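You operate a simulated robot arm through the tools that you are given. There is no shell and no other tool.

The job below is to be done with a simulated two-armed robot. You get a single attempt, and the scene is never put back.

JOB
Press the four loose lids onto the cups on the press bed.
Fine: height knob to Medium, bed in, red switch to Free, lever down and up again, switch to Locked, bed out. Where these are worked on the way, their far stop is far enough and under half their travel is too little: press bed.

Only the result counts: the job must be done as asked and must still hold three seconds after the hand-in. Knocking over, shifting, dropping, spilling or breaking anything else fails it. Lids that push on must go on centred and level and be pressed home; caps that screw on are set level and turned clockwise until they are tight.

ROBOT AND FRAMES
Two 7-joint arms with two-finger parallel grippers on one trunk that stands fixed in place. Base frame: the origin is at the foot of the trunk, x ahead of it, y to its left, z up. Readings come in m, degrees, newtons and seconds.
The left shoulder is at [0.119, 0.171, 1.169], the right one opposite. With the tool pointing down near the work surface each hand reaches from about 0.44 to 0.9 m from the base axis, measured 20 degrees to its own side. Payload 4.4 kg a hand.
The tool frame of a hand sits at the grasp point between the pads (the TCP): z along the fingers, y along the line on which they close. The tips reach 0.023 m beyond it. The gripper opens to 0.094 m. The fingers are 0.038 m wide and 0.01 m thick; the gripper's body (0.054 by 0.096 m) begins 0.039 m behind the TCP.
Orientation is told as [roll, pitch, yaw] about the base's x, y, z axes, in that order, counted from this pose: with the fingers straight down and closing along the base's y, the tool's x points along the base's -x, its y along +y and its z along -z.

CONTROLS
- The arms move only by the tool servo_tool. It takes "left_increments", "right_increments" or both (then of equal length, played together; a hand with none holds still); each is a list of rows, each an object of numbers (a shift or turn left out is 0, a gripper value left out holds the last): "tx", "ty", "tz": the shift along the tool's x, y, z in m; "ax", "ay", "az": the turn, a rotation vector about the tool's x, y, z in degrees; "claw": the closure, from 0 (fully open) to 1 (shut). In form: [{"tx": .., "ty": .., "tz": .., "ax": .., "ay": .., "az": .., "claw": ..}, ...]. A call has 1 to 20 rows; each row is the pose to reach, as a shift and turn from the pose commanded when the call began, along the tool's axes at that moment. Each row takes 0.2 s and may step no farther than 0.05 m and 8.6 degrees from the row before; otherwise, or with a gripper value out of range, the whole call is refused. Where a pose cannot be reached the arm comes as near as it can. A force on the tool above 60 N (or 10 N above the force at the start of the call, whichever is more), or a blocked arm, ends the call early, and 0.2 s more pass. The fingers move at their own pace (about 0.072 m/s each) and stop on an object; they squeeze with about 22 N. The grip force told is the motor's: it shows also when the fingers shut on nothing. Time passes only in rows, and 0.2 s behind the last, so rows that repeat a pose let the fingers close. The reply holds the time, the measured pose of the TCP, the force on the tool along the base axes, the opening and the grip force, in the units named above and with some noise, with the torque about the TCP (base axes, N m) and any sound that the robot's microphone picked up.
- Cameras (640 x 400 px; columns grow to the right, rows downward): "scene" is now at [0.2279, -0.0171, 1.3655]; the picture's right is [-0.11, -0.99, 0.00], its down [-0.13, 0.01, -0.99] and it looks along [0.99, -0.11, -0.13] (base axes); focal length 214 px, centre (320, 200). "left" rides on the left gripper at [0.087, -0.016, -0.074] in its tool frame; the picture's right is [0.18, 0.98, 0.00], its down [-0.58, 0.11, -0.81] and it looks along [-0.79, 0.15, 0.59] (tool axes); focal length 243 px, centre (320, 200). "right" rides on the right gripper at [0.087, 0.016, -0.074] in its tool frame; the picture's right is [-0.18, 0.98, 0.00], its down [-0.58, -0.11, -0.81] and it looks along [-0.79, -0.15, 0.59] (tool axes); focal length 243 px, centre (320, 200). There is no depth. A picture from a camera that has moved, and an enlarged one, comes with that camera's place and axes in the base frame and with its lens. The place of the scene camera against the robot may be out by one fixed shift of up to 0.018 m in any direction.
- snapshot(camera): a new picture of that camera. The clock stands still meanwhile.
- move_column(by): slides the trunk up (or, below 0, down) by that many m; the arms and the scene camera ride with it, the base frame stays. It gives what a move gives, with no picture.
- turn_head(pan, tilt): turns the head with the scene camera to pan (to the left, within 80 degrees either way) and tilt (down, from -29 to 69), counted from straight ahead of the robot. It gives what a move gives.
- close_up(camera, box): a new picture of the part [left, top, right, bottom] of that camera's present view, enlarged. The clock stands still meanwhile.
- sign_off(): hands the job in; it is judged then, once.

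Places have to be worked out from the pictures, the camera data and where the tool is seen. Open the grippers and draw the arms clear of the work before you hand the job in, unless the task says otherwise.

The tools are called after "Request:" as name(argument=value, ...) on one line, values as JSON. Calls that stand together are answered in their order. servo_tool: Moves the arms, as the interface text tells. Its arguments: {"type":"object","properties":{"left_increments":{"type":"array","items":{"type":"object","properties":{"tx":{"type":"number"},"ty":{"type":"number"},"tz":{"type":"number"},"ax":{"type":"number"},"ay":{"type":"number"},"az":{"type":"number"},"claw":{"type":"number"}}}},"right_increments":{"type":"array","items":{"type":"object","properties":{"tx":{"type":"number"},"ty":{"type":"number"},"tz":{"type":"number"},"ax":{"type":"number"},"ay":{"type":"number"},"az":{"type":"number"},"claw":{"type":"number"}}}}},"required":[]} The other tools are called the same way: move_column (by) slides the trunk up or down; turn_head (pan, tilt) turns the head that bears the scene camera; snapshot (camera) takes a picture; close_up (camera, box) takes an enlarged picture of a part of a camera's view; sign_off () hands the job in.

At the start:

```text
time_s: 0.0
left_tcp_pos: [0.38, 0.0863, 1.4898]
left_orientation: [-0.1, 0.0, 0.1]
left_force: [-0.3, 0.7, 0.0]
left_torque: [-0.01, -0.03, 0.07]
left_opening: 0.094
left_finger_force: 0.0
right_tcp_pos: [0.3289, -0.2065, 1.4628]
right_orientation: [0.2, 0.0, -0.1]
right_force: [-0.6, -0.6, 0.4]
right_torque: [0.0, 0.01, 0.0]
right_opening: 0.094
right_finger_force: 0.0
trunk travel left (down, up): [-0.182, 0.207]
head pan, tilt: [-6.1, 7.3]
```

scene: 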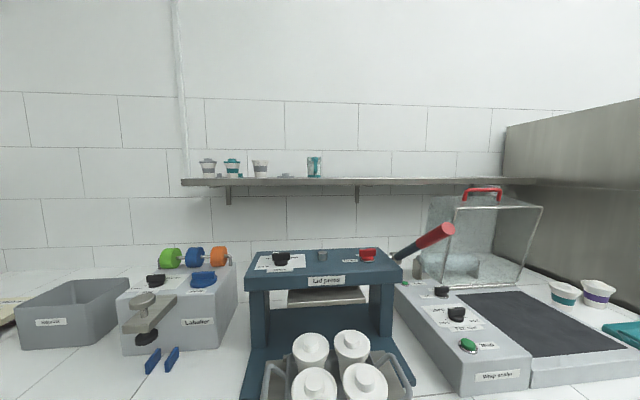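
right: 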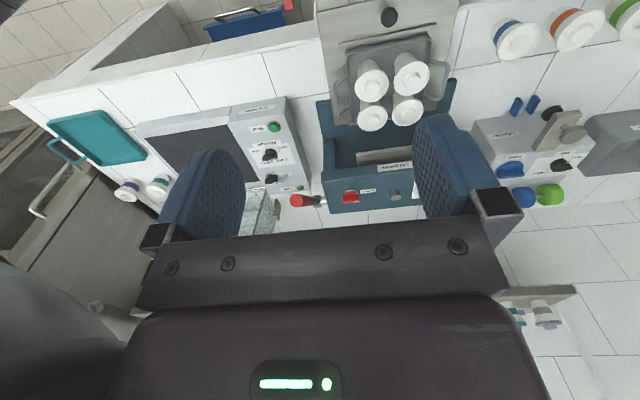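
left: 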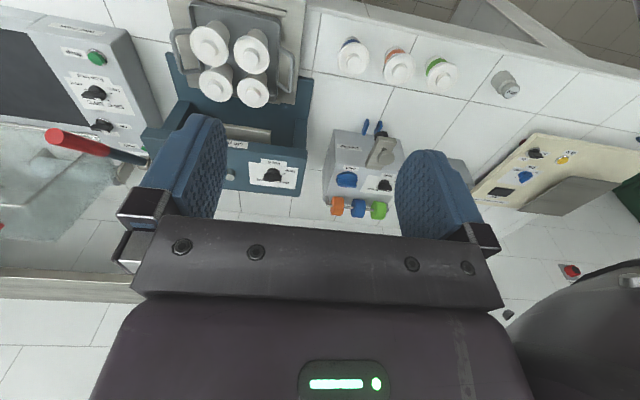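

I'll tilt the head down to see the press and its bed in more detail first.

Request:
turn_head(pan=-6, tilt=40)

Request:
snapshot(camera="scene")

Request:
close_up(camera="scene", box=[220, 60, 460, 210])

```text
time_s: 1.0
left_tcp_pos: [0.3795, 0.0863, 1.4894]
left_orientation: [-0.1, 0.0, 0.1]
left_force: [-0.5, 0.2, -0.1]
left_torque: [0.01, -0.03, -0.01]
left_opening: 0.094
left_finger_force: 0.0
right_tcp_pos: [0.3295, -0.2062, 1.4624]
right_orientation: [0.1, 0.0, -0.2]
right_force: [0.8, 0.2, 0.2]
right_torque: [-0.03, 0.02, 0.03]
right_opening: 0.0941
right_finger_force: 0.1
trunk travel left (down, up): [-0.182, 0.207]
head pan, tilt: [-6.0, 40.0]
```

```text
taken
camera scene: at [0.2206, -0.0161, 1.3136], right [-0.1, -0.99, 0.0], down [-0.64, 0.07, -0.77], along [0.76, -0.08, -0.64], focal length 214 px, centre (320, 200)
```

scene: 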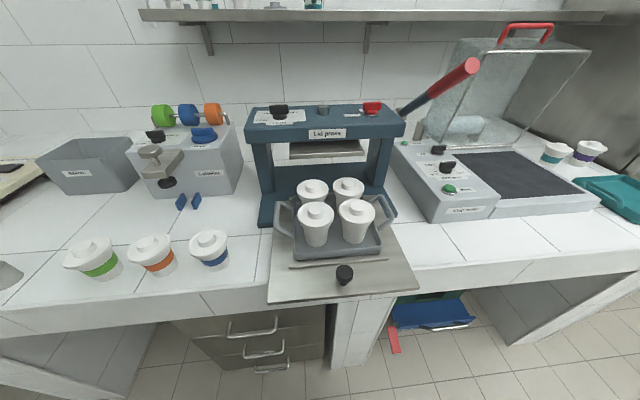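

```text
2.67 times, centred on (340, 135) of scene
camera zoom: at [0.2206, -0.0161, 1.3136], right [-0.1, -0.99, 0.0], down [-0.64, 0.07, -0.77], along [0.76, -0.08, -0.64], focal length 572 px, centre (267, 373)
```

zoom: 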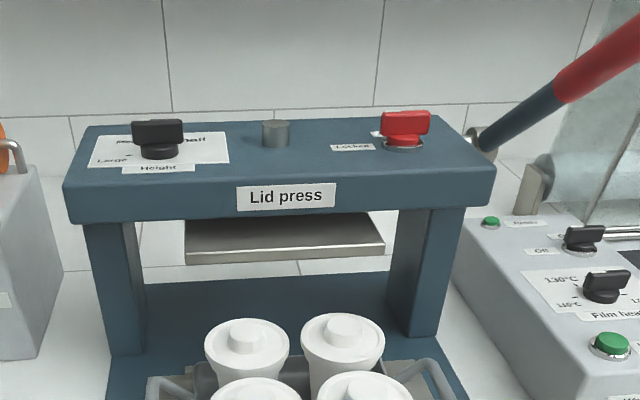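

The press has a height knob, a red switch, a lever on the right, and a sliding bed with a black knob. I'll zoom in on each to read the labels.

Request:
close_up(camera="scene", box=[240, 95, 320, 145])

Request:
close_up(camera="scene", box=[330, 90, 410, 140])

Request:
close_up(camera="scene", box=[250, 170, 410, 310])

Request:
close_up(camera="scene", box=[380, 40, 500, 130])

Request:
close_up(camera="right", box=[270, 80, 450, 220])

Request:
close_up(camera="left", box=[130, 80, 330, 210])

```text
8.00 times, centred on (280, 120) of scene
camera zoom: at [0.2206, -0.0161, 1.3136], right [-0.1, -0.99, 0.0], down [-0.64, 0.07, -0.77], along [0.76, -0.08, -0.64], focal length 1716 px, centre (640, 840)
```

zoom: 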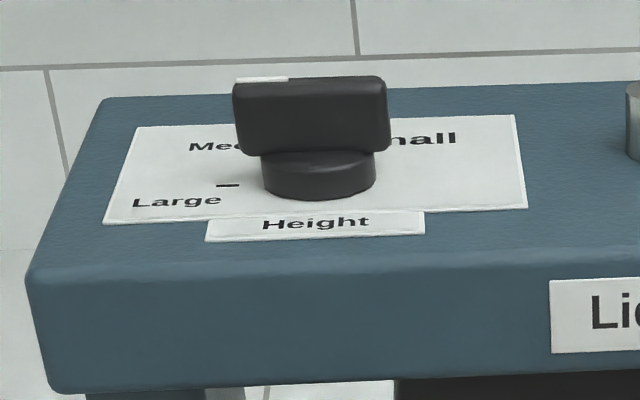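

```text
8.00 times, centred on (370, 115) of scene
camera zoom: at [0.2206, -0.0161, 1.3136], right [-0.1, -0.99, 0.0], down [-0.64, 0.07, -0.77], along [0.76, -0.08, -0.64], focal length 1716 px, centre (-80, 880)
```

zoom: 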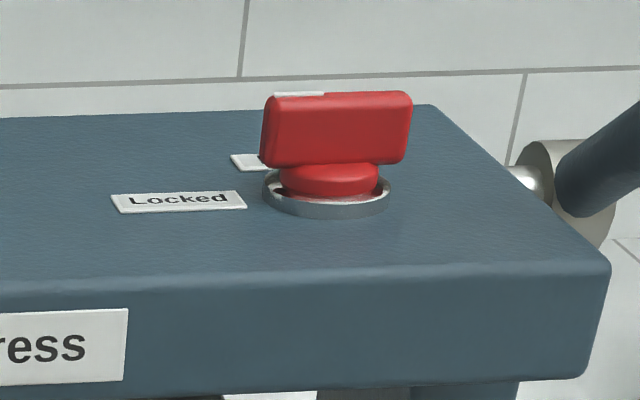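

```text
2.86 times, centred on (330, 240) of scene
camera zoom: at [0.2206, -0.0161, 1.3136], right [-0.1, -0.99, 0.0], down [-0.64, 0.07, -0.77], along [0.76, -0.08, -0.64], focal length 613 px, centre (291, 86)
```

zoom: 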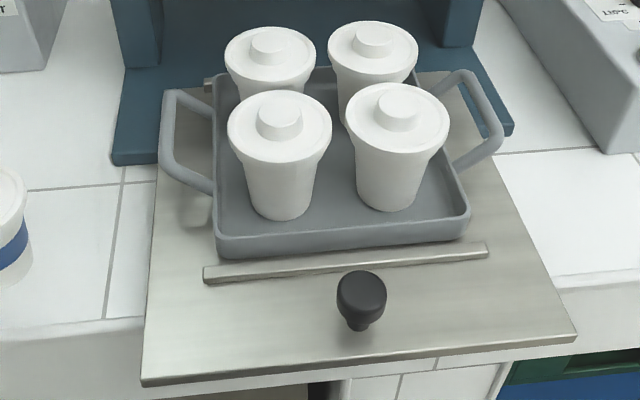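

```text
4.44 times, centred on (440, 85) of scene
camera zoom: at [0.2206, -0.0161, 1.3136], right [-0.1, -0.99, 0.0], down [-0.64, 0.07, -0.77], along [0.76, -0.08, -0.64], focal length 953 px, centre (-213, 711)
```

zoom: 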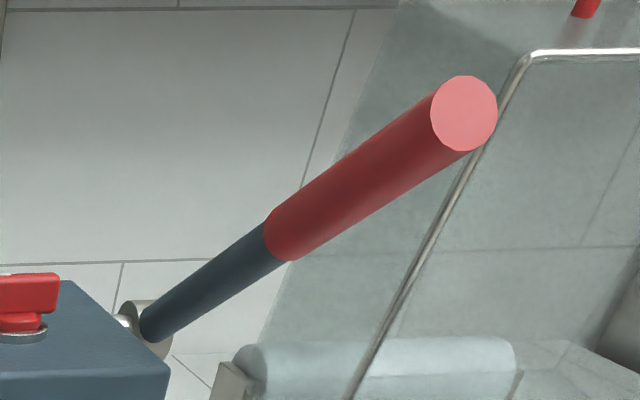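

```text
2.86 times, centred on (360, 150) of right
camera zoom: at [0.243, -0.1902, 1.5364], right [0.19, 0.98, 0.0], down [0.58, -0.11, 0.81], along [0.79, -0.15, -0.59], focal length 693 px, centre (206, 343)
```

zoom: 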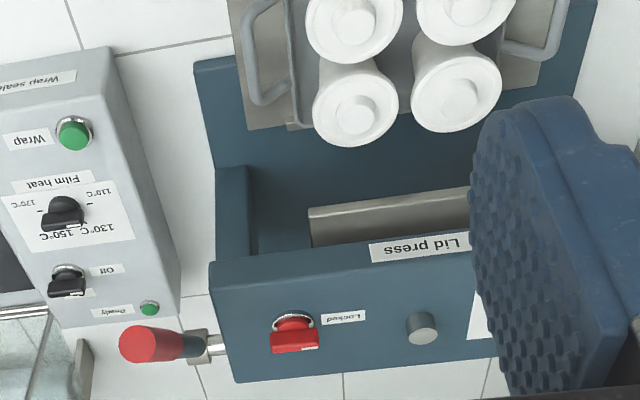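

```text
3.08 times, centred on (230, 145) of left
camera zoom: at [0.292, 0.0704, 1.564], right [-0.19, 0.98, 0.0], down [0.58, 0.11, 0.81], along [0.79, 0.15, -0.59], focal length 746 px, centre (597, 369)
```

zoom: 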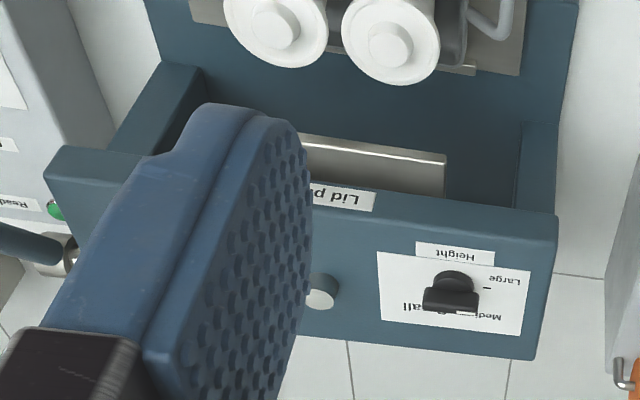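

I'll zoom in more on the hand cameras to read the knob and switch legends.

Request:
close_up(camera="left", box=[246, 152, 310, 192])

Request:
close_up(camera="right", box=[316, 175, 404, 230])

Request:
close_up(camera="right", box=[320, 0, 460, 90])

```text
10.00 times, centred on (278, 172) of left
camera zoom: at [0.292, 0.0704, 1.564], right [-0.19, 0.98, 0.0], down [0.58, 0.11, 0.81], along [0.79, 0.15, -0.59], focal length 2426 px, centre (740, 480)
```

zoom: 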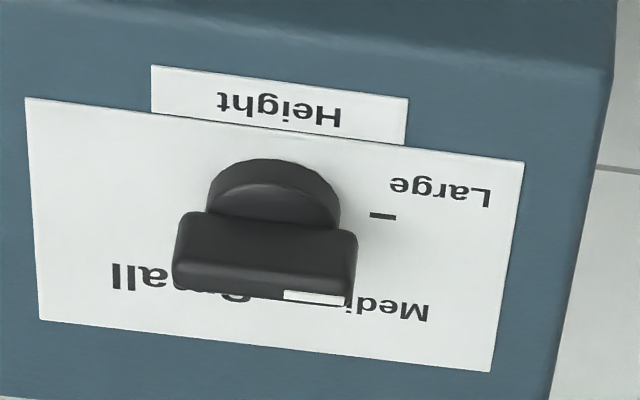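

```text
7.27 times, centred on (360, 202) of right
camera zoom: at [0.243, -0.1902, 1.5364], right [0.19, 0.98, 0.0], down [0.58, -0.11, 0.81], along [0.79, -0.15, -0.59], focal length 1764 px, centre (29, 182)
```

zoom: 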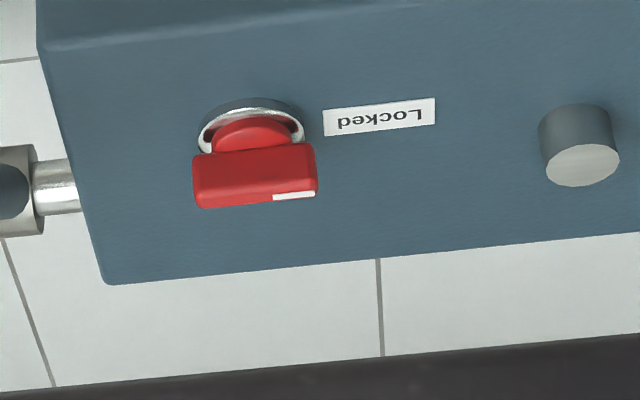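

```text
4.44 times, centred on (390, 45) of right
camera zoom: at [0.243, -0.1902, 1.5364], right [0.19, 0.98, 0.0], down [0.58, -0.11, 0.81], along [0.79, -0.15, -0.59], focal length 1078 px, centre (9, 889)
```

zoom: 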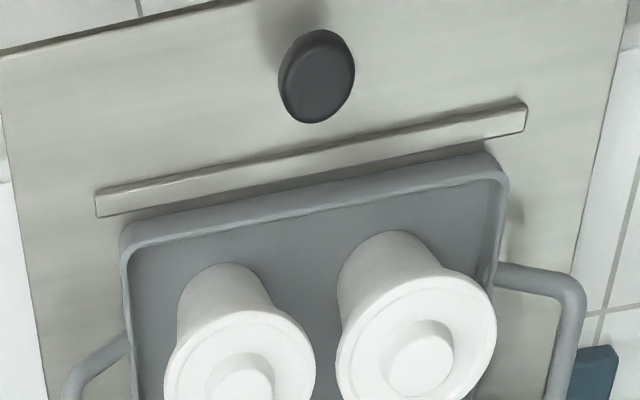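

The height knob's pointer is on Large. I'll move the left hand, fingers down, to above the press top so its camera sees the knob's scale from nearly overhead.

Request:
servo_tool(left_increments=[{"tx": -0.04, "ty": -0.004, "tz": 0.012}, {"tx": -0.08, "ty": -0.008, "tz": 0.026}, {"tx": -0.12, "ty": -0.012, "tz": 0.04}, {"tx": -0.16, "ty": -0.016, "tz": 0.054}, {"tx": -0.2, "ty": -0.02, "tz": 0.068}, {"tx": -0.24, "ty": -0.024, "tz": 0.082}, {"tx": -0.28, "ty": -0.028, "tz": 0.096}, {"tx": -0.32, "ty": -0.032, "tz": 0.11}, {"tx": -0.36, "ty": -0.036, "tz": 0.125}, {"tx": -0.38, "ty": -0.036, "tz": 0.14}, {"tx": -0.38, "ty": -0.036, "tz": 0.14}])

Request:
snapshot(camera="left")

Request:
snapshot(camera="scene")

```text
time_s: 3.4
left_tcp_pos: [0.7611, 0.0525, 1.3501]
left_orientation: [-0.1, -0.1, 0.0]
left_force: [0.0, 0.6, 0.4]
left_torque: [-0.04, 0.01, -0.03]
left_opening: 0.0942
left_finger_force: 0.0
right_tcp_pos: [0.3303, -0.2058, 1.4631]
right_orientation: [0.0, -0.2, -0.1]
right_force: [-0.2, 0.0, 0.1]
right_torque: [-0.04, -0.01, 0.03]
right_opening: 0.094
right_finger_force: 0.0
trunk travel left (down, up): [-0.182, 0.207]
head pan, tilt: [-6.0, 40.0]
```

```text
taken
camera left: at [0.6725, 0.0365, 1.4248], right [-0.18, 0.98, 0.0], down [0.58, 0.11, 0.81], along [0.79, 0.15, -0.59], focal length 243 px, centre (320, 200)
```

left: 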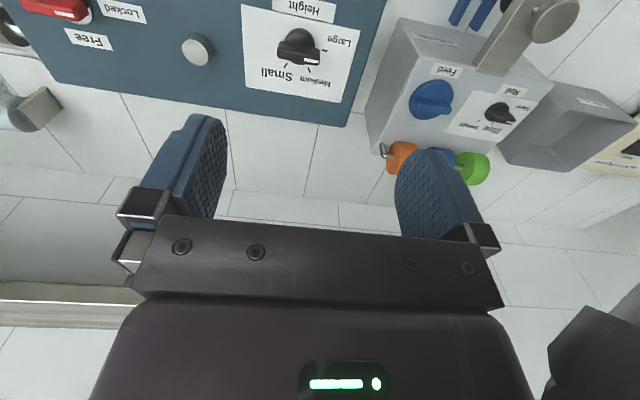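

```text
taken
camera scene: at [0.2201, -0.0162, 1.3137], right [-0.1, -0.99, 0.0], down [-0.64, 0.07, -0.77], along [0.76, -0.08, -0.64], focal length 214 px, centre (320, 200)
```

scene: 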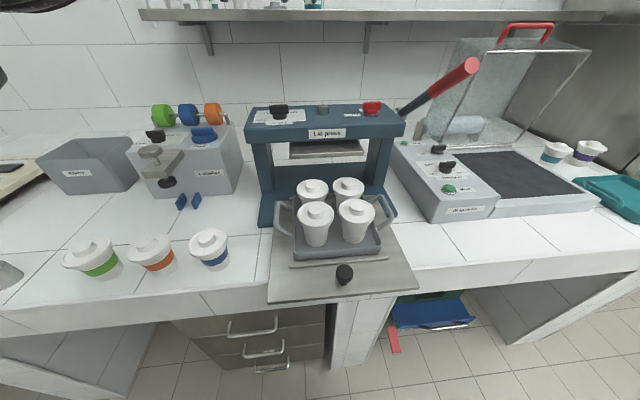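

Now the scales are visible from above; zooming into the height dial and switch.

Request:
close_up(camera="left", box=[230, 0, 374, 90])

Request:
close_up(camera="left", box=[0, 0, 240, 150])

```text
4.44 times, centred on (302, 45) of left
camera zoom: at [0.6725, 0.0365, 1.4248], right [-0.18, 0.98, 0.0], down [0.58, 0.11, 0.81], along [0.79, 0.15, -0.59], focal length 1078 px, centre (400, 889)
```

zoom: 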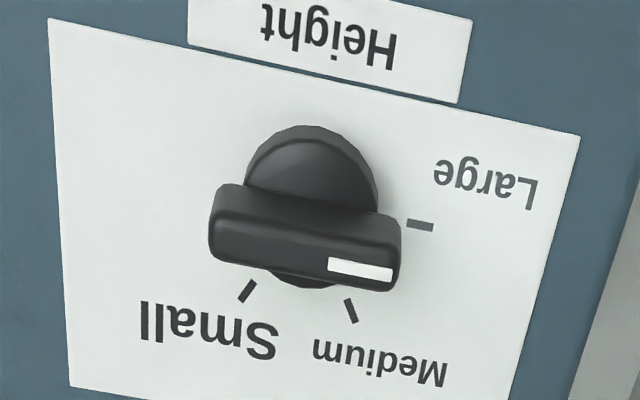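

```text
2.67 times, centred on (120, 75) of left
camera zoom: at [0.6725, 0.0365, 1.4248], right [-0.18, 0.98, 0.0], down [0.58, 0.11, 0.81], along [0.79, 0.15, -0.59], focal length 647 px, centre (853, 533)
```

zoom: 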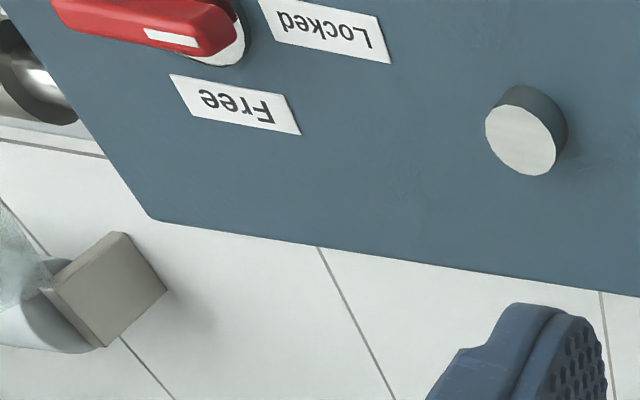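

The dial ticks work out to Large at 90° (left), Medium at 30°, Small at −30°, with the knob axis near (0.797, 0.035) and the panel at about z 1.114. I'll turn the left hand to yaw 90° so its fingers straddle the bar, and stop above it.

Request:
servo_tool(left_increments=[{"tx": -0.003, "ty": -0.0013, "tz": 0.01, "az": -7.5}, {"tx": -0.006, "ty": -0.0026, "tz": 0.02, "az": -15}, {"tx": -0.009, "ty": -0.004, "tz": 0.03, "az": -22.5}, {"tx": -0.012, "ty": -0.0053, "tz": 0.04, "az": -30}, {"tx": -0.015, "ty": -0.0066, "tz": 0.05, "az": -37.5}, {"tx": -0.018, "ty": -0.008, "tz": 0.06, "az": -45}, {"tx": -0.021, "ty": -0.0093, "tz": 0.07, "az": -52.5}, {"tx": -0.024, "ty": -0.0106, "tz": 0.08, "az": -60}, {"tx": -0.027, "ty": -0.012, "tz": 0.09, "az": -67.5}, {"tx": -0.03, "ty": -0.0133, "tz": 0.1, "az": -75}, {"tx": -0.033, "ty": -0.0146, "tz": 0.11, "az": -82.5}, {"tx": -0.036, "ty": -0.016, "tz": 0.12, "az": -90}, {"tx": -0.036, "ty": -0.016, "tz": 0.13, "az": -90}, {"tx": -0.036, "ty": -0.016, "tz": 0.13, "az": -90}])

Request:
snapshot(camera="left")

Request:
snapshot(camera="scene")

Request:
snapshot(camera="right")

```text
time_s: 6.4
left_tcp_pos: [0.7974, 0.0343, 1.219]
left_orientation: [0.0, 0.0, 90.1]
left_force: [-0.5, -0.6, -0.1]
left_torque: [0.02, -0.02, -0.02]
left_opening: 0.0941
left_finger_force: 0.0
right_tcp_pos: [0.3297, -0.2066, 1.4628]
right_orientation: [0.1, 0.0, -0.1]
right_force: [1.1, -0.7, 0.1]
right_torque: [0.0, -0.03, 0.02]
right_opening: 0.094
right_finger_force: 0.0
trunk travel left (down, up): [-0.182, 0.207]
head pan, tilt: [-6.0, 40.0]
```

```text
taken
camera left: at [0.8121, -0.0511, 1.2947], right [-0.98, -0.19, 0.0], down [-0.11, 0.58, 0.81], along [-0.15, 0.79, -0.59], focal length 243 px, centre (320, 200)
```

left: 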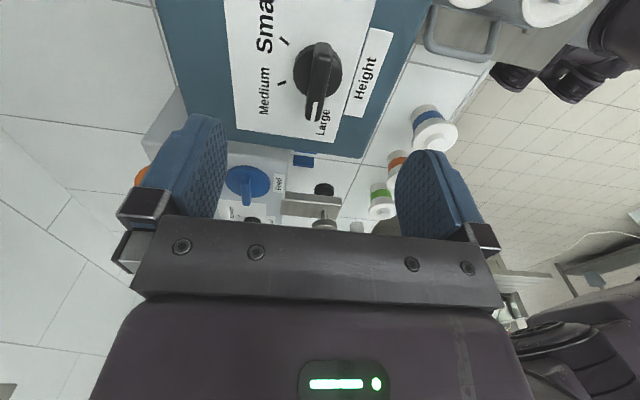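

```text
taken
camera scene: at [0.2203, -0.0163, 1.3136], right [-0.1, -0.99, 0.0], down [-0.64, 0.07, -0.77], along [0.76, -0.08, -0.64], focal length 214 px, centre (320, 200)
```

scene: 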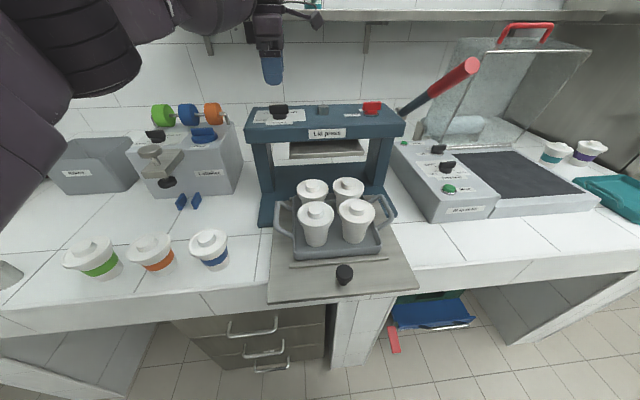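

```text
taken
camera right: at [0.2427, -0.1904, 1.5365], right [0.19, 0.98, 0.0], down [0.58, -0.11, 0.81], along [0.79, -0.15, -0.59], focal length 243 px, centre (320, 200)
```

right: 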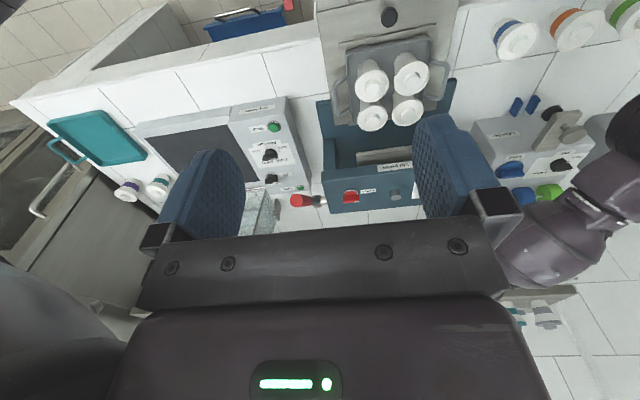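

The hand is over the knob; I'll zoom to verify alignment before descending.

Request:
close_up(camera="left", box=[220, 0, 412, 120])

Request:
close_up(camera="scene", box=[230, 40, 350, 130])

```text
3.33 times, centred on (316, 60) of left
camera zoom: at [0.8121, -0.0511, 1.2947], right [-0.98, -0.19, 0.0], down [-0.11, 0.58, 0.81], along [-0.15, 0.79, -0.59], focal length 809 px, centre (333, 667)
```

zoom: 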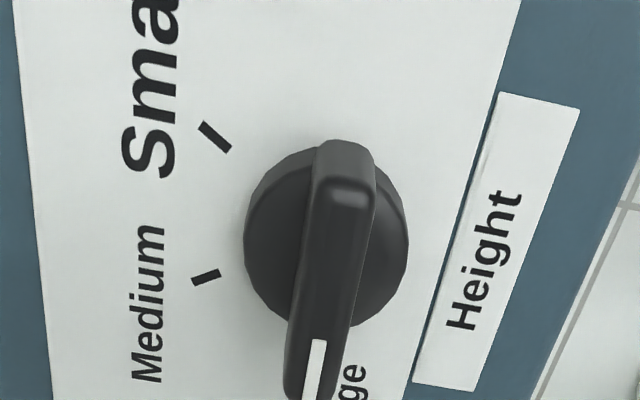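

```text
4.44 times, centred on (290, 85) of scene
camera zoom: at [0.2203, -0.0163, 1.3136], right [-0.1, -0.99, 0.0], down [-0.64, 0.07, -0.77], along [0.76, -0.08, -0.64], focal length 953 px, centre (453, 711)
```

zoom: 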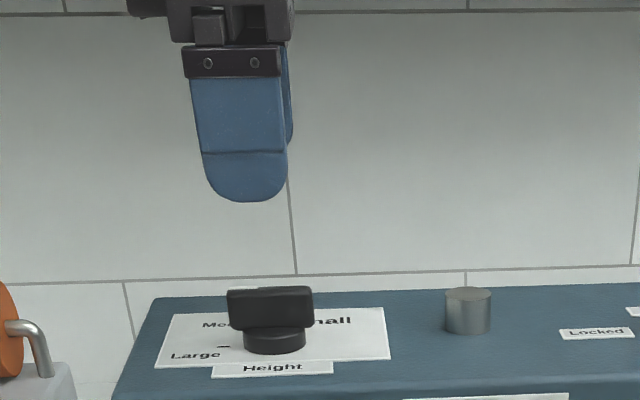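

Knob axis computed at (0.798, 0.035), within 1 mm of the TCP. Descending so the tips end just above the knob's disc, fingers open on both sides of the bar.

Request:
servo_tool(left_increments=[{"tz": 0.02}, {"tz": 0.04}, {"tz": 0.055}, {"tz": 0.064}, {"tz": 0.067}, {"tz": 0.067}])

Request:
close_up(camera="scene", box=[230, 60, 350, 135])

Request:
snapshot(camera="left")

```text
time_s: 7.8
left_tcp_pos: [0.7948, 0.033, 1.1527]
left_orientation: [-0.2, 0.1, 90.0]
left_force: [-0.1, 0.4, 0.7]
left_torque: [-0.01, -0.01, 0.01]
left_opening: 0.0941
left_finger_force: 0.1
right_tcp_pos: [0.3301, -0.2059, 1.4622]
right_orientation: [0.1, 0.0, -0.1]
right_force: [-1.3, 0.0, 0.3]
right_torque: [-0.04, 0.01, 0.02]
right_opening: 0.0941
right_finger_force: 0.0
trunk travel left (down, up): [-0.182, 0.207]
head pan, tilt: [-6.0, 40.0]
```

```text
5.33 times, centred on (290, 98) of scene
camera zoom: at [0.2205, -0.0161, 1.3135], right [-0.1, -0.99, 0.0], down [-0.64, 0.07, -0.77], along [0.76, -0.08, -0.64], focal length 1144 px, centre (480, 747)
```

zoom: 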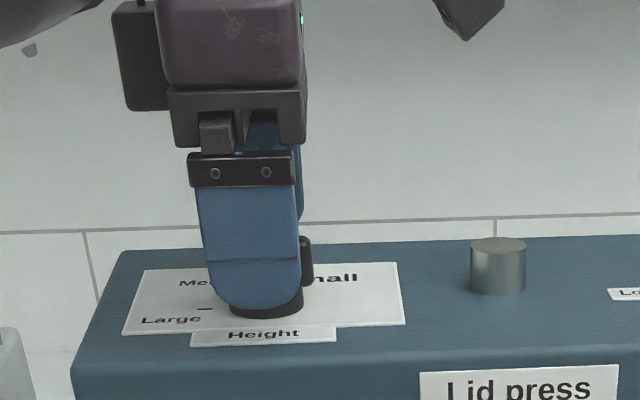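

```text
taken
camera left: at [0.8102, -0.0519, 1.2276], right [-0.98, -0.19, 0.0], down [-0.11, 0.58, 0.81], along [-0.15, 0.79, -0.59], focal length 243 px, centre (320, 200)
```

left: 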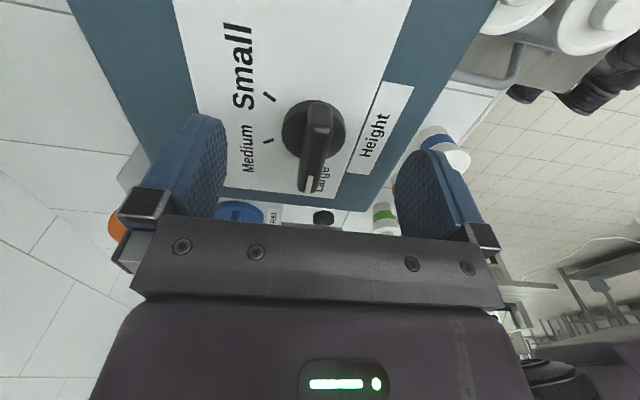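

Fingers straddle the bar with the tips about 6 mm above the disc. Closing the left gripper on the bar.

Request:
servo_tool(left_increments=[{"claw": 1}, {"claw": 1}, {"claw": 1}, {"claw": 1}, {"claw": 1}])

Request:
close_up(camera="left", box=[160, 0, 480, 240])

Request:
close_up(camera="scene", box=[230, 60, 350, 135])

```text
time_s: 9.0
left_tcp_pos: [0.7979, 0.0351, 1.1533]
left_orientation: [-0.2, 0.0, 90.2]
left_force: [33.1, -4.3, 13.1]
left_torque: [-0.13, -0.61, -0.27]
left_opening: 0.0119
left_finger_force: 44.9
right_tcp_pos: [0.3319, -0.2066, 1.4618]
right_orientation: [0.1, 0.1, -0.1]
right_force: [0.0, -0.2, -0.3]
right_torque: [-0.02, -0.02, -0.04]
right_opening: 0.0941
right_finger_force: 0.1
trunk travel left (down, up): [-0.182, 0.207]
head pan, tilt: [-6.0, 40.0]
```

```text
1.67 times, centred on (320, 120) of left
camera zoom: at [0.8135, -0.0518, 1.2277], right [-0.98, -0.19, 0.0], down [-0.11, 0.58, 0.8], along [-0.15, 0.79, -0.59], focal length 404 px, centre (320, 333)
```

zoom: 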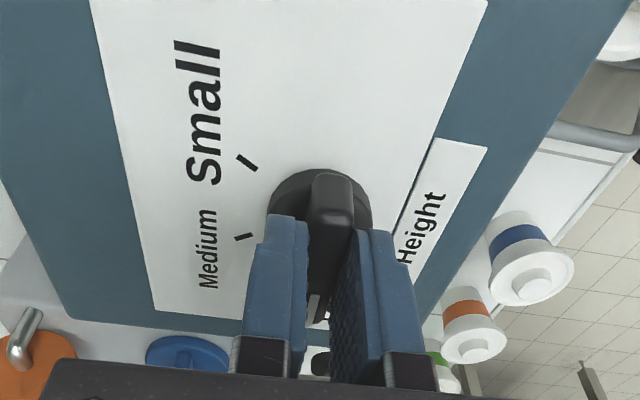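

```text
5.33 times, centred on (290, 98) of scene
camera zoom: at [0.2233, -0.0166, 1.3131], right [-0.1, -0.99, 0.0], down [-0.64, 0.07, -0.76], along [0.76, -0.08, -0.64], focal length 1144 px, centre (480, 747)
```

zoom: 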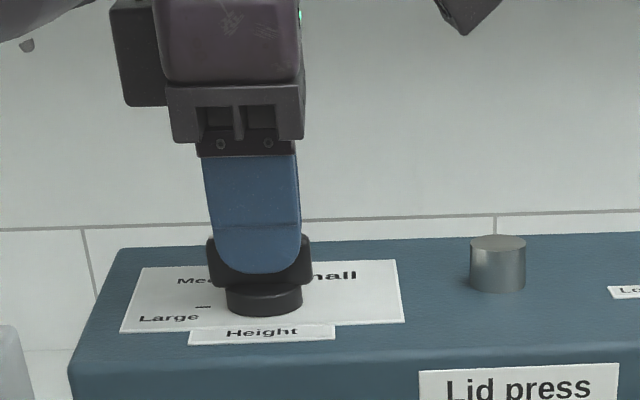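

The bar is gripped (12 mm thick), with a 33 N sideways load since the knob sits ~3 mm further in x. I'll relax that by shifting, then turn clockwise (viewed from above) 60° to Medium.

Request:
servo_tool(left_increments=[{"ty": -0.0015, "claw": 1}, {"ty": -0.003, "claw": 1}, {"ty": -0.003, "claw": 1}])

```text
time_s: 9.8
left_tcp_pos: [0.7975, 0.0335, 1.1525]
left_orientation: [0.0, 0.1, 89.9]
left_force: [9.8, -0.1, 10.4]
left_torque: [-1.37, -0.18, 0.0]
left_opening: 0.0118
left_finger_force: 45.2
right_tcp_pos: [0.3295, -0.2056, 1.4632]
right_orientation: [0.1, 0.0, -0.1]
right_force: [-0.3, -0.1, -0.4]
right_torque: [0.03, -0.03, 0.0]
right_opening: 0.0941
right_finger_force: 0.1
trunk travel left (down, up): [-0.182, 0.207]
head pan, tilt: [-6.0, 40.0]
```

Load is down to 10 N. Now turning 60° clockwise.

Request:
servo_tool(left_increments=[{"ty": -0.001, "az": 6, "claw": 1}, {"ty": -0.001, "az": 12, "claw": 1}, {"ty": -0.001, "az": 18, "claw": 1}, {"ty": -0.001, "az": 24, "claw": 1}, {"ty": -0.001, "az": 30, "claw": 1}, {"ty": -0.001, "az": 36, "claw": 1}, {"ty": -0.001, "az": 42, "claw": 1}, {"ty": -0.001, "az": 48, "claw": 1}, {"ty": -0.001, "az": 54, "claw": 1}, {"ty": -0.001, "az": 60, "claw": 1}, {"ty": -0.001, "az": 60, "claw": 1}])

Request:
close_up(camera="left", box=[160, 0, 480, 240])

Request:
close_up(camera="scene", box=[230, 60, 350, 135])

```text
time_s: 12.2
left_tcp_pos: [0.7977, 0.0334, 1.1526]
left_orientation: [0.0, 0.0, 29.9]
left_force: [-27.6, 5.1, -9.7]
left_torque: [-0.22, 1.15, 0.01]
left_opening: 0.0118
left_finger_force: 45.0
right_tcp_pos: [0.3279, -0.2044, 1.4627]
right_orientation: [0.0, -0.2, -0.1]
right_force: [0.6, 0.1, 0.1]
right_torque: [0.0, -0.01, -0.01]
right_opening: 0.0939
right_finger_force: 0.2
trunk travel left (down, up): [-0.182, 0.207]
head pan, tilt: [-6.0, 40.0]
```

```text
1.67 times, centred on (320, 120) of left
camera zoom: at [0.7296, -0.0221, 1.2274], right [-0.65, 0.76, 0.0], down [0.45, 0.39, 0.81], along [0.61, 0.52, -0.59], focal length 404 px, centre (320, 333)
```

zoom: 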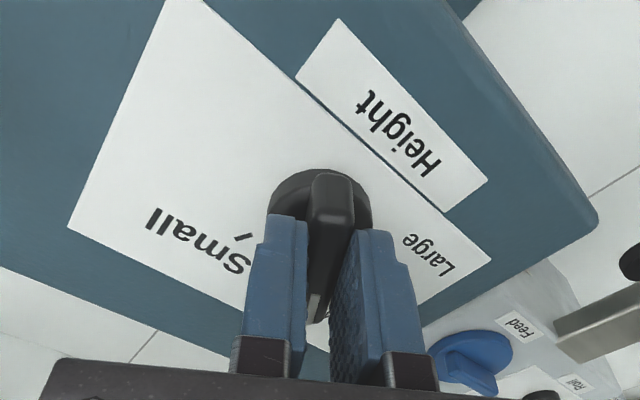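

```text
5.33 times, centred on (290, 98) of scene
camera zoom: at [0.2184, -0.0155, 1.3138], right [-0.1, -0.99, 0.0], down [-0.64, 0.07, -0.77], along [0.76, -0.08, -0.64], focal length 1144 px, centre (480, 747)
```

zoom: 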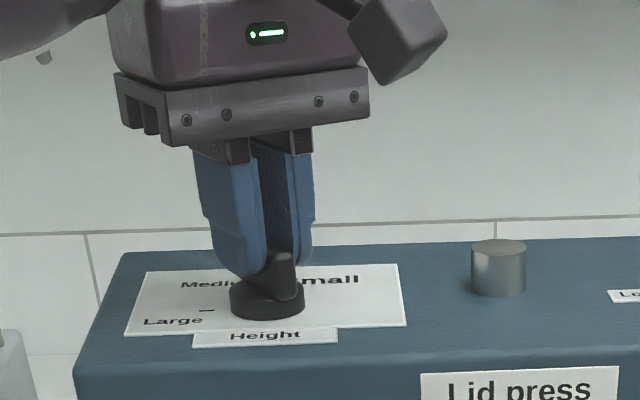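

The knob now sits at 30°, Medium. Releasing and rising to check it stays there.

Request:
servo_tool(left_increments=[{"claw": 0}, {"claw": 0}, {"claw": 0}, {"claw": 0}, {"tz": -0.03, "claw": 0}, {"tz": -0.07, "claw": 0}, {"tz": -0.11, "claw": 0}, {"tz": -0.15, "claw": 0}])

Request:
close_up(camera="left", box=[160, 0, 480, 200])

Request:
close_up(camera="scene", box=[230, 60, 350, 135])

```text
time_s: 14.0
left_tcp_pos: [0.7822, 0.0386, 1.3048]
left_orientation: [-0.3, 0.1, 30.0]
left_force: [-0.6, 0.8, 0.5]
left_torque: [-0.09, 0.03, 0.01]
left_opening: 0.094
left_finger_force: 0.1
left hand out of reach, approached as far as the arm can: row 8
right_tcp_pos: [0.3278, -0.2032, 1.465]
right_orientation: [0.1, -0.1, 0.1]
right_force: [0.2, 0.2, 0.9]
right_torque: [-0.03, -0.01, 0.01]
right_opening: 0.0941
right_finger_force: 0.0
trunk travel left (down, up): [-0.182, 0.207]
head pan, tilt: [-6.0, 40.0]
```

```text
2.00 times, centred on (320, 100) of left
camera zoom: at [0.7152, -0.0181, 1.3799], right [-0.65, 0.76, 0.0], down [0.45, 0.39, 0.81], along [0.61, 0.52, -0.59], focal length 485 px, centre (320, 400)
```

zoom: 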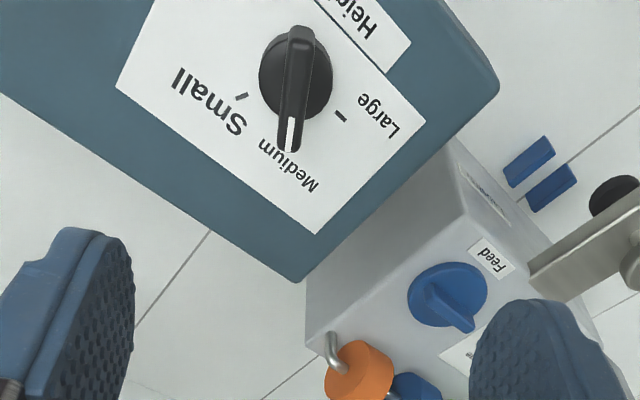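

```text
5.33 times, centred on (290, 98) of scene
camera zoom: at [0.2188, -0.014, 1.3141], right [-0.1, -0.99, 0.0], down [-0.64, 0.07, -0.77], along [0.76, -0.08, -0.64], focal length 1144 px, centre (480, 747)
```

zoom: 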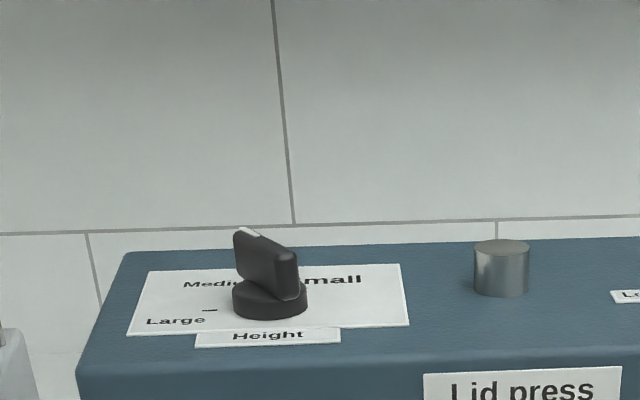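

The knob now points exactly at the Medium tick. I'll retract the left hand to its own side, out of the way.

Request:
servo_tool(left_increments=[{"tx": 0.018, "ty": 0.037, "tz": -0.009, "az": 3}, {"tx": 0.036, "ty": 0.074, "tz": -0.018, "az": 6}, {"tx": 0.054, "ty": 0.111, "tz": -0.027, "az": 9}, {"tx": 0.072, "ty": 0.148, "tz": -0.036, "az": 12}, {"tx": 0.09, "ty": 0.185, "tz": -0.045, "az": 15}, {"tx": 0.108, "ty": 0.222, "tz": -0.054, "az": 18}, {"tx": 0.126, "ty": 0.259, "tz": -0.063, "az": 21}, {"tx": 0.144, "ty": 0.296, "tz": -0.072, "az": 24}, {"tx": 0.162, "ty": 0.333, "tz": -0.081, "az": 27}, {"tx": 0.18, "ty": 0.37, "tz": -0.09, "az": 30}, {"tx": 0.193, "ty": 0.39, "tz": -0.095, "az": 30}])

Request:
snapshot(camera="right")

Request:
snapshot(camera="scene")

```text
time_s: 16.4
left_tcp_pos: [0.4252, 0.2796, 1.395]
left_orientation: [-0.1, 0.0, 0.1]
left_force: [-0.2, 0.0, -0.7]
left_torque: [0.03, -0.01, -0.02]
left_opening: 0.0939
left_finger_force: 0.0
left hand out of reach, approached as far as the arm can: row 1, 2, 3, 4
right_tcp_pos: [0.3303, -0.2052, 1.4618]
right_orientation: [0.1, 0.1, -0.1]
right_force: [0.7, 0.5, -0.1]
right_torque: [0.03, -0.02, 0.0]
right_opening: 0.094
right_finger_force: 0.0
trunk travel left (down, up): [-0.182, 0.207]
head pan, tilt: [-6.0, 40.0]
```

```text
taken
camera right: at [0.2436, -0.1913, 1.5361], right [0.19, 0.98, 0.0], down [0.58, -0.11, 0.81], along [0.79, -0.15, -0.59], focal length 243 px, centre (320, 200)
```

right: 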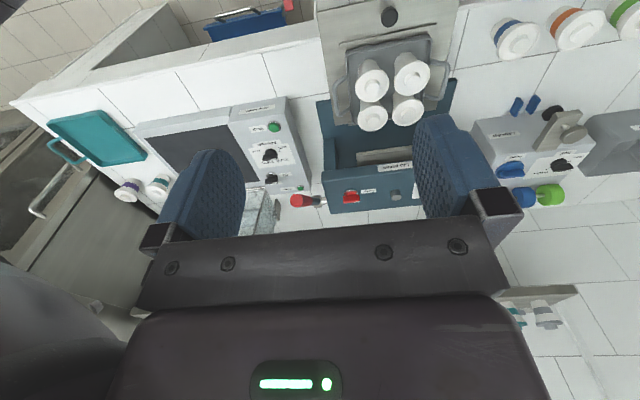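

```text
taken
camera scene: at [0.221, -0.0169, 1.3133], right [-0.1, -0.99, 0.0], down [-0.64, 0.07, -0.77], along [0.76, -0.08, -0.64], focal length 214 px, centre (320, 200)
```

scene: 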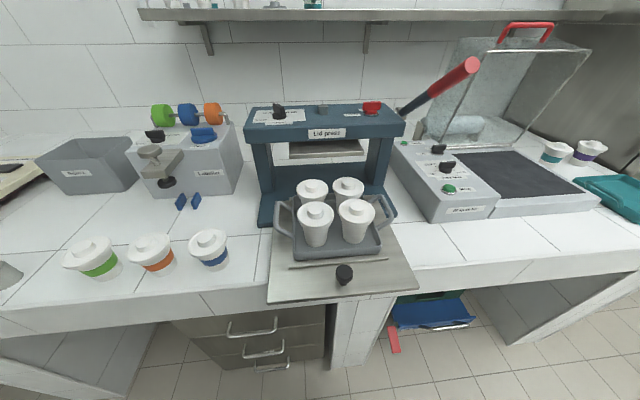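

Now bringing the right hand down to hover above the bed knob (estimated near (0.456, −0.085, 0.917)).

Request:
servo_tool(right_increments=[{"tx": -0.012, "ty": 0.012, "tz": 0.042}, {"tx": -0.024, "ty": 0.024, "tz": 0.084}, {"tx": -0.036, "ty": 0.036, "tz": 0.126}, {"tx": -0.048, "ty": 0.048, "tz": 0.168}, {"tx": -0.06, "ty": 0.06, "tz": 0.21}, {"tx": -0.072, "ty": 0.072, "tz": 0.252}, {"tx": -0.084, "ty": 0.084, "tz": 0.294}, {"tx": -0.096, "ty": 0.096, "tz": 0.336}, {"tx": -0.108, "ty": 0.108, "tz": 0.378}, {"tx": -0.12, "ty": 0.12, "tz": 0.42}, {"tx": -0.12, "ty": 0.12, "tz": 0.42}])

Request:
snapshot(camera="right")

Request:
snapshot(camera="scene")

```text
time_s: 18.8
left_tcp_pos: [0.4247, 0.2795, 1.396]
left_orientation: [0.0, -0.2, 0.1]
left_force: [0.1, 0.5, 0.6]
left_torque: [-0.01, 0.0, -0.01]
left_opening: 0.0941
left_finger_force: 0.1
right_tcp_pos: [0.4497, -0.0863, 1.0431]
right_orientation: [0.1, -0.2, 0.0]
right_force: [-1.2, -0.2, -0.4]
right_torque: [0.0, -0.04, -0.02]
right_opening: 0.0938
right_finger_force: 0.1
trunk travel left (down, up): [-0.182, 0.207]
head pan, tilt: [-6.0, 40.0]
```

```text
taken
camera right: at [0.3629, -0.0708, 1.1163], right [0.19, 0.98, 0.0], down [0.58, -0.11, 0.81], along [0.79, -0.15, -0.59], focal length 243 px, centre (320, 200)
```

right: 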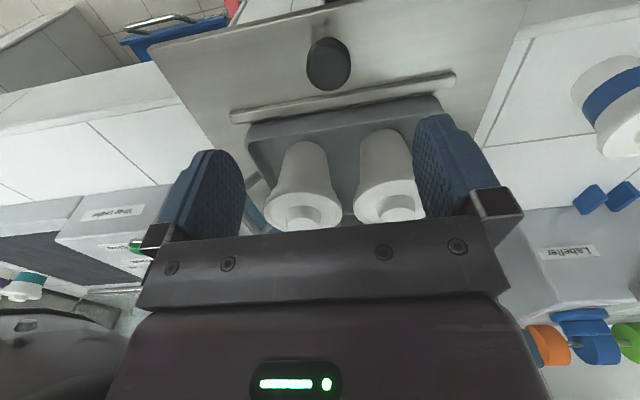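

```text
taken
camera scene: at [0.2199, -0.0161, 1.3138], right [-0.1, -0.99, 0.0], down [-0.64, 0.07, -0.77], along [0.76, -0.08, -0.64], focal length 214 px, centre (320, 200)
```

scene: 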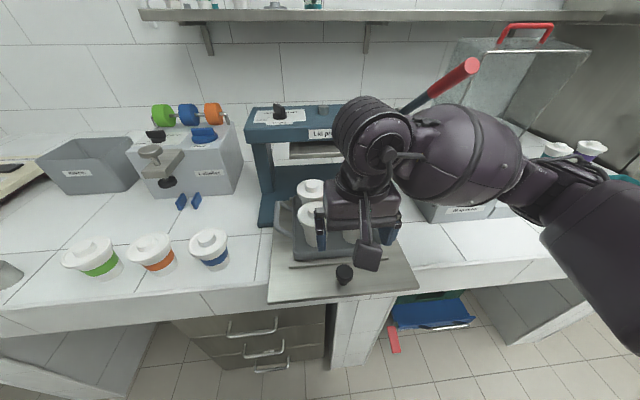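

Zooming on the bed knob to get its exact position.

Request:
close_up(camera="right", box=[264, 10, 392, 90])

Request:
close_up(camera="scene", box=[290, 180, 418, 300])

```text
5.00 times, centred on (328, 50) of right
camera zoom: at [0.3629, -0.0708, 1.1163], right [0.19, 0.98, 0.0], down [0.58, -0.11, 0.81], along [0.79, -0.15, -0.59], focal length 1213 px, centre (280, 950)
```

zoom: 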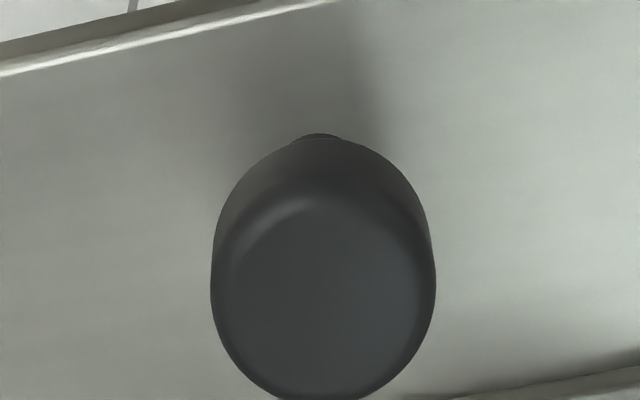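

```text
3.33 times, centred on (354, 240) of scene
camera zoom: at [0.2199, -0.0161, 1.3138], right [-0.1, -0.99, 0.0], down [-0.64, 0.07, -0.77], along [0.76, -0.08, -0.64], focal length 715 px, centre (207, 67)
```

zoom: 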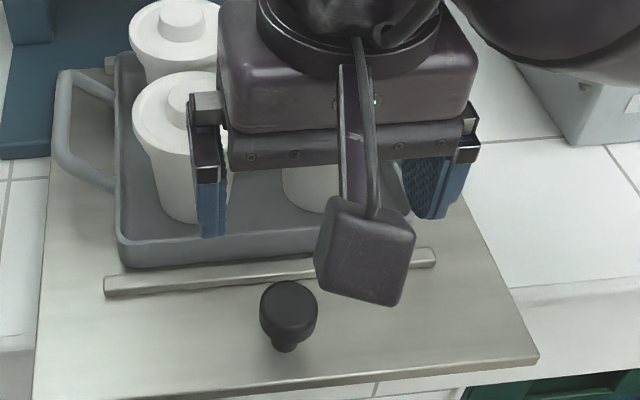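

Knob head is ~35 mm wide with its top at z≈0.93, centred near (0.453, −0.081), plate at z≈0.886. I'll raise the trunk 0.1 m so the arm is less folded for this near reach and the view is better.

Request:
move_column(by=0.1)

Request:
snapshot(camera="right")

Request:
snapshot(camera="scene")

```text
time_s: 20.1
left_tcp_pos: [0.4258, 0.2803, 1.4937]
left_orientation: [-0.1, 0.1, 0.1]
left_force: [0.4, -0.2, 0.3]
left_torque: [-0.02, -0.02, 0.01]
left_opening: 0.094
left_finger_force: 0.0
right_tcp_pos: [0.4505, -0.0843, 1.1423]
right_orientation: [0.1, 0.0, -0.1]
right_force: [-0.3, -0.6, 0.6]
right_torque: [0.04, 0.02, 0.02]
right_opening: 0.094
right_finger_force: 0.0
trunk travel left (down, up): [-0.282, 0.107]
head pan, tilt: [-6.0, 40.0]
```

```text
taken
camera right: at [0.364, -0.0698, 1.2159], right [0.19, 0.98, 0.0], down [0.58, -0.11, 0.81], along [0.79, -0.15, -0.59], focal length 243 px, centre (320, 200)
```

right: 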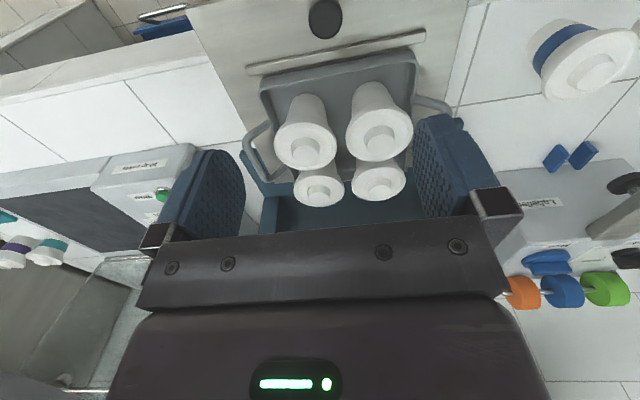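

```text
taken
camera scene: at [0.1478, -0.0161, 1.4208], right [-0.1, -0.99, 0.0], down [-0.64, 0.07, -0.77], along [0.76, -0.08, -0.64], focal length 214 px, centre (320, 200)
```

scene: 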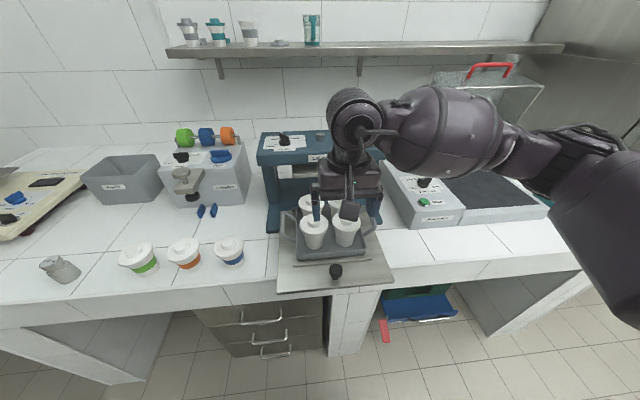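

Another zoom from this height gives a better baseline on the bed knob and plate.

Request:
close_up(camera="right", box=[260, 0, 420, 100])

Request:
close_up(camera="scene", box=[250, 110, 410, 310])

```text
4.00 times, centred on (340, 50) of right
camera zoom: at [0.364, -0.0698, 1.2159], right [0.19, 0.98, 0.0], down [0.58, -0.11, 0.81], along [0.79, -0.15, -0.59], focal length 970 px, centre (240, 800)
```

zoom: 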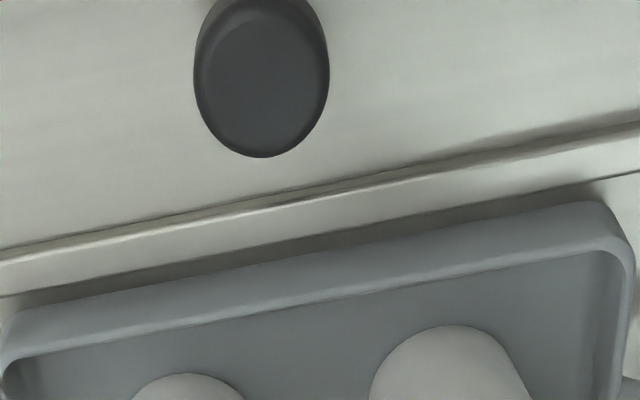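

```text
2.00 times, centred on (330, 210) of scene
camera zoom: at [0.1478, -0.0161, 1.4208], right [-0.1, -0.99, 0.0], down [-0.64, 0.07, -0.77], along [0.76, -0.08, -0.64], focal length 429 px, centre (300, 180)
```

zoom: 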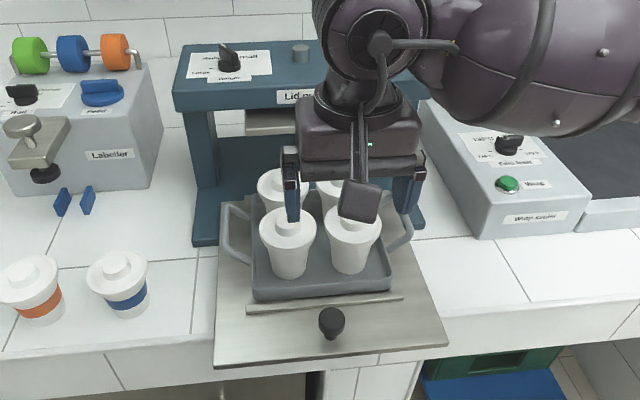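

Knob is at (0.4524, −0.0806), top z≈0.929. Descending the right hand, open, around it to TCP z≈0.917.

Request:
servo_tool(right_increments=[{"tx": -0.001, "ty": 0.0018, "tz": 0.045}, {"tx": -0.002, "ty": 0.0037, "tz": 0.09}, {"tx": -0.002, "ty": 0.0037, "tz": 0.135}, {"tx": -0.002, "ty": 0.0037, "tz": 0.175}, {"tx": -0.002, "ty": 0.0037, "tz": 0.205}, {"tx": -0.002, "ty": 0.0037, "tz": 0.22}, {"tx": -0.002, "ty": 0.0037, "tz": 0.22}])

Request:
snapshot(camera="right")

Request:
close_up(camera="scene", box=[250, 150, 410, 310])

```text
time_s: 21.7
left_tcp_pos: [0.4244, 0.28, 1.4941]
left_orientation: [-0.1, 0.0, 0.1]
left_force: [-0.2, 0.2, -0.2]
left_torque: [0.01, -0.01, -0.04]
left_opening: 0.0941
left_finger_force: 0.0
right_tcp_pos: [0.4534, -0.0803, 0.9212]
right_orientation: [0.0, 0.0, 0.0]
right_force: [0.0, -0.8, -0.1]
right_torque: [-0.01, 0.01, -0.04]
right_opening: 0.0941
right_finger_force: 0.1
trunk travel left (down, up): [-0.282, 0.107]
head pan, tilt: [-6.0, 40.0]
```

```text
taken
camera right: at [0.3659, -0.0653, 0.9962], right [0.18, 0.98, 0.0], down [0.58, -0.11, 0.81], along [0.79, -0.15, -0.59], focal length 243 px, centre (320, 200)
```

right: 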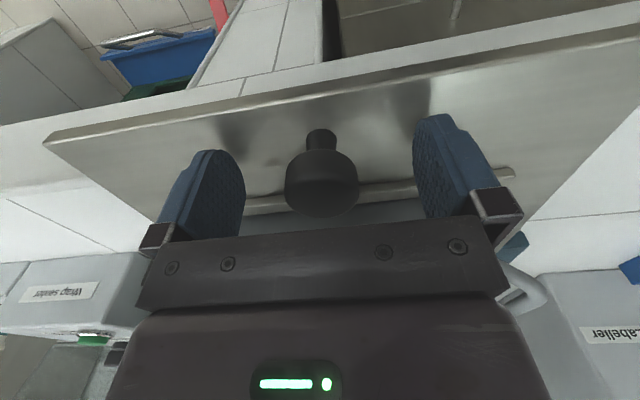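

```text
2.50 times, centred on (330, 230) of scene
camera zoom: at [0.1471, -0.0162, 1.4211], right [-0.1, -0.99, 0.0], down [-0.64, 0.07, -0.77], along [0.76, -0.08, -0.64], focal length 536 px, centre (295, 125)
```

zoom: 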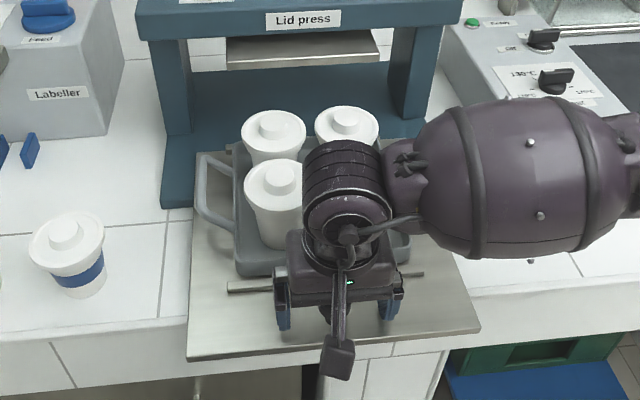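

The knob head is centred between the fingers. Closing the right gripper on it.

Request:
servo_tool(right_increments=[{"claw": 1}, {"claw": 1}, {"claw": 1}, {"claw": 1}])

```text
time_s: 22.7
left_tcp_pos: [0.4251, 0.28, 1.4939]
left_orientation: [-0.1, 0.0, 0.1]
left_force: [-1.1, -0.6, -0.3]
left_torque: [0.03, 0.0, 0.03]
left_opening: 0.0941
left_finger_force: 0.0
right_tcp_pos: [0.4517, -0.0795, 0.9225]
right_orientation: [0.1, 0.0, -0.1]
right_force: [1.0, 7.3, -2.0]
right_torque: [0.15, -0.1, 0.05]
right_opening: 0.0334
right_finger_force: 45.1
trunk travel left (down, up): [-0.282, 0.107]
head pan, tilt: [-6.0, 40.0]
```

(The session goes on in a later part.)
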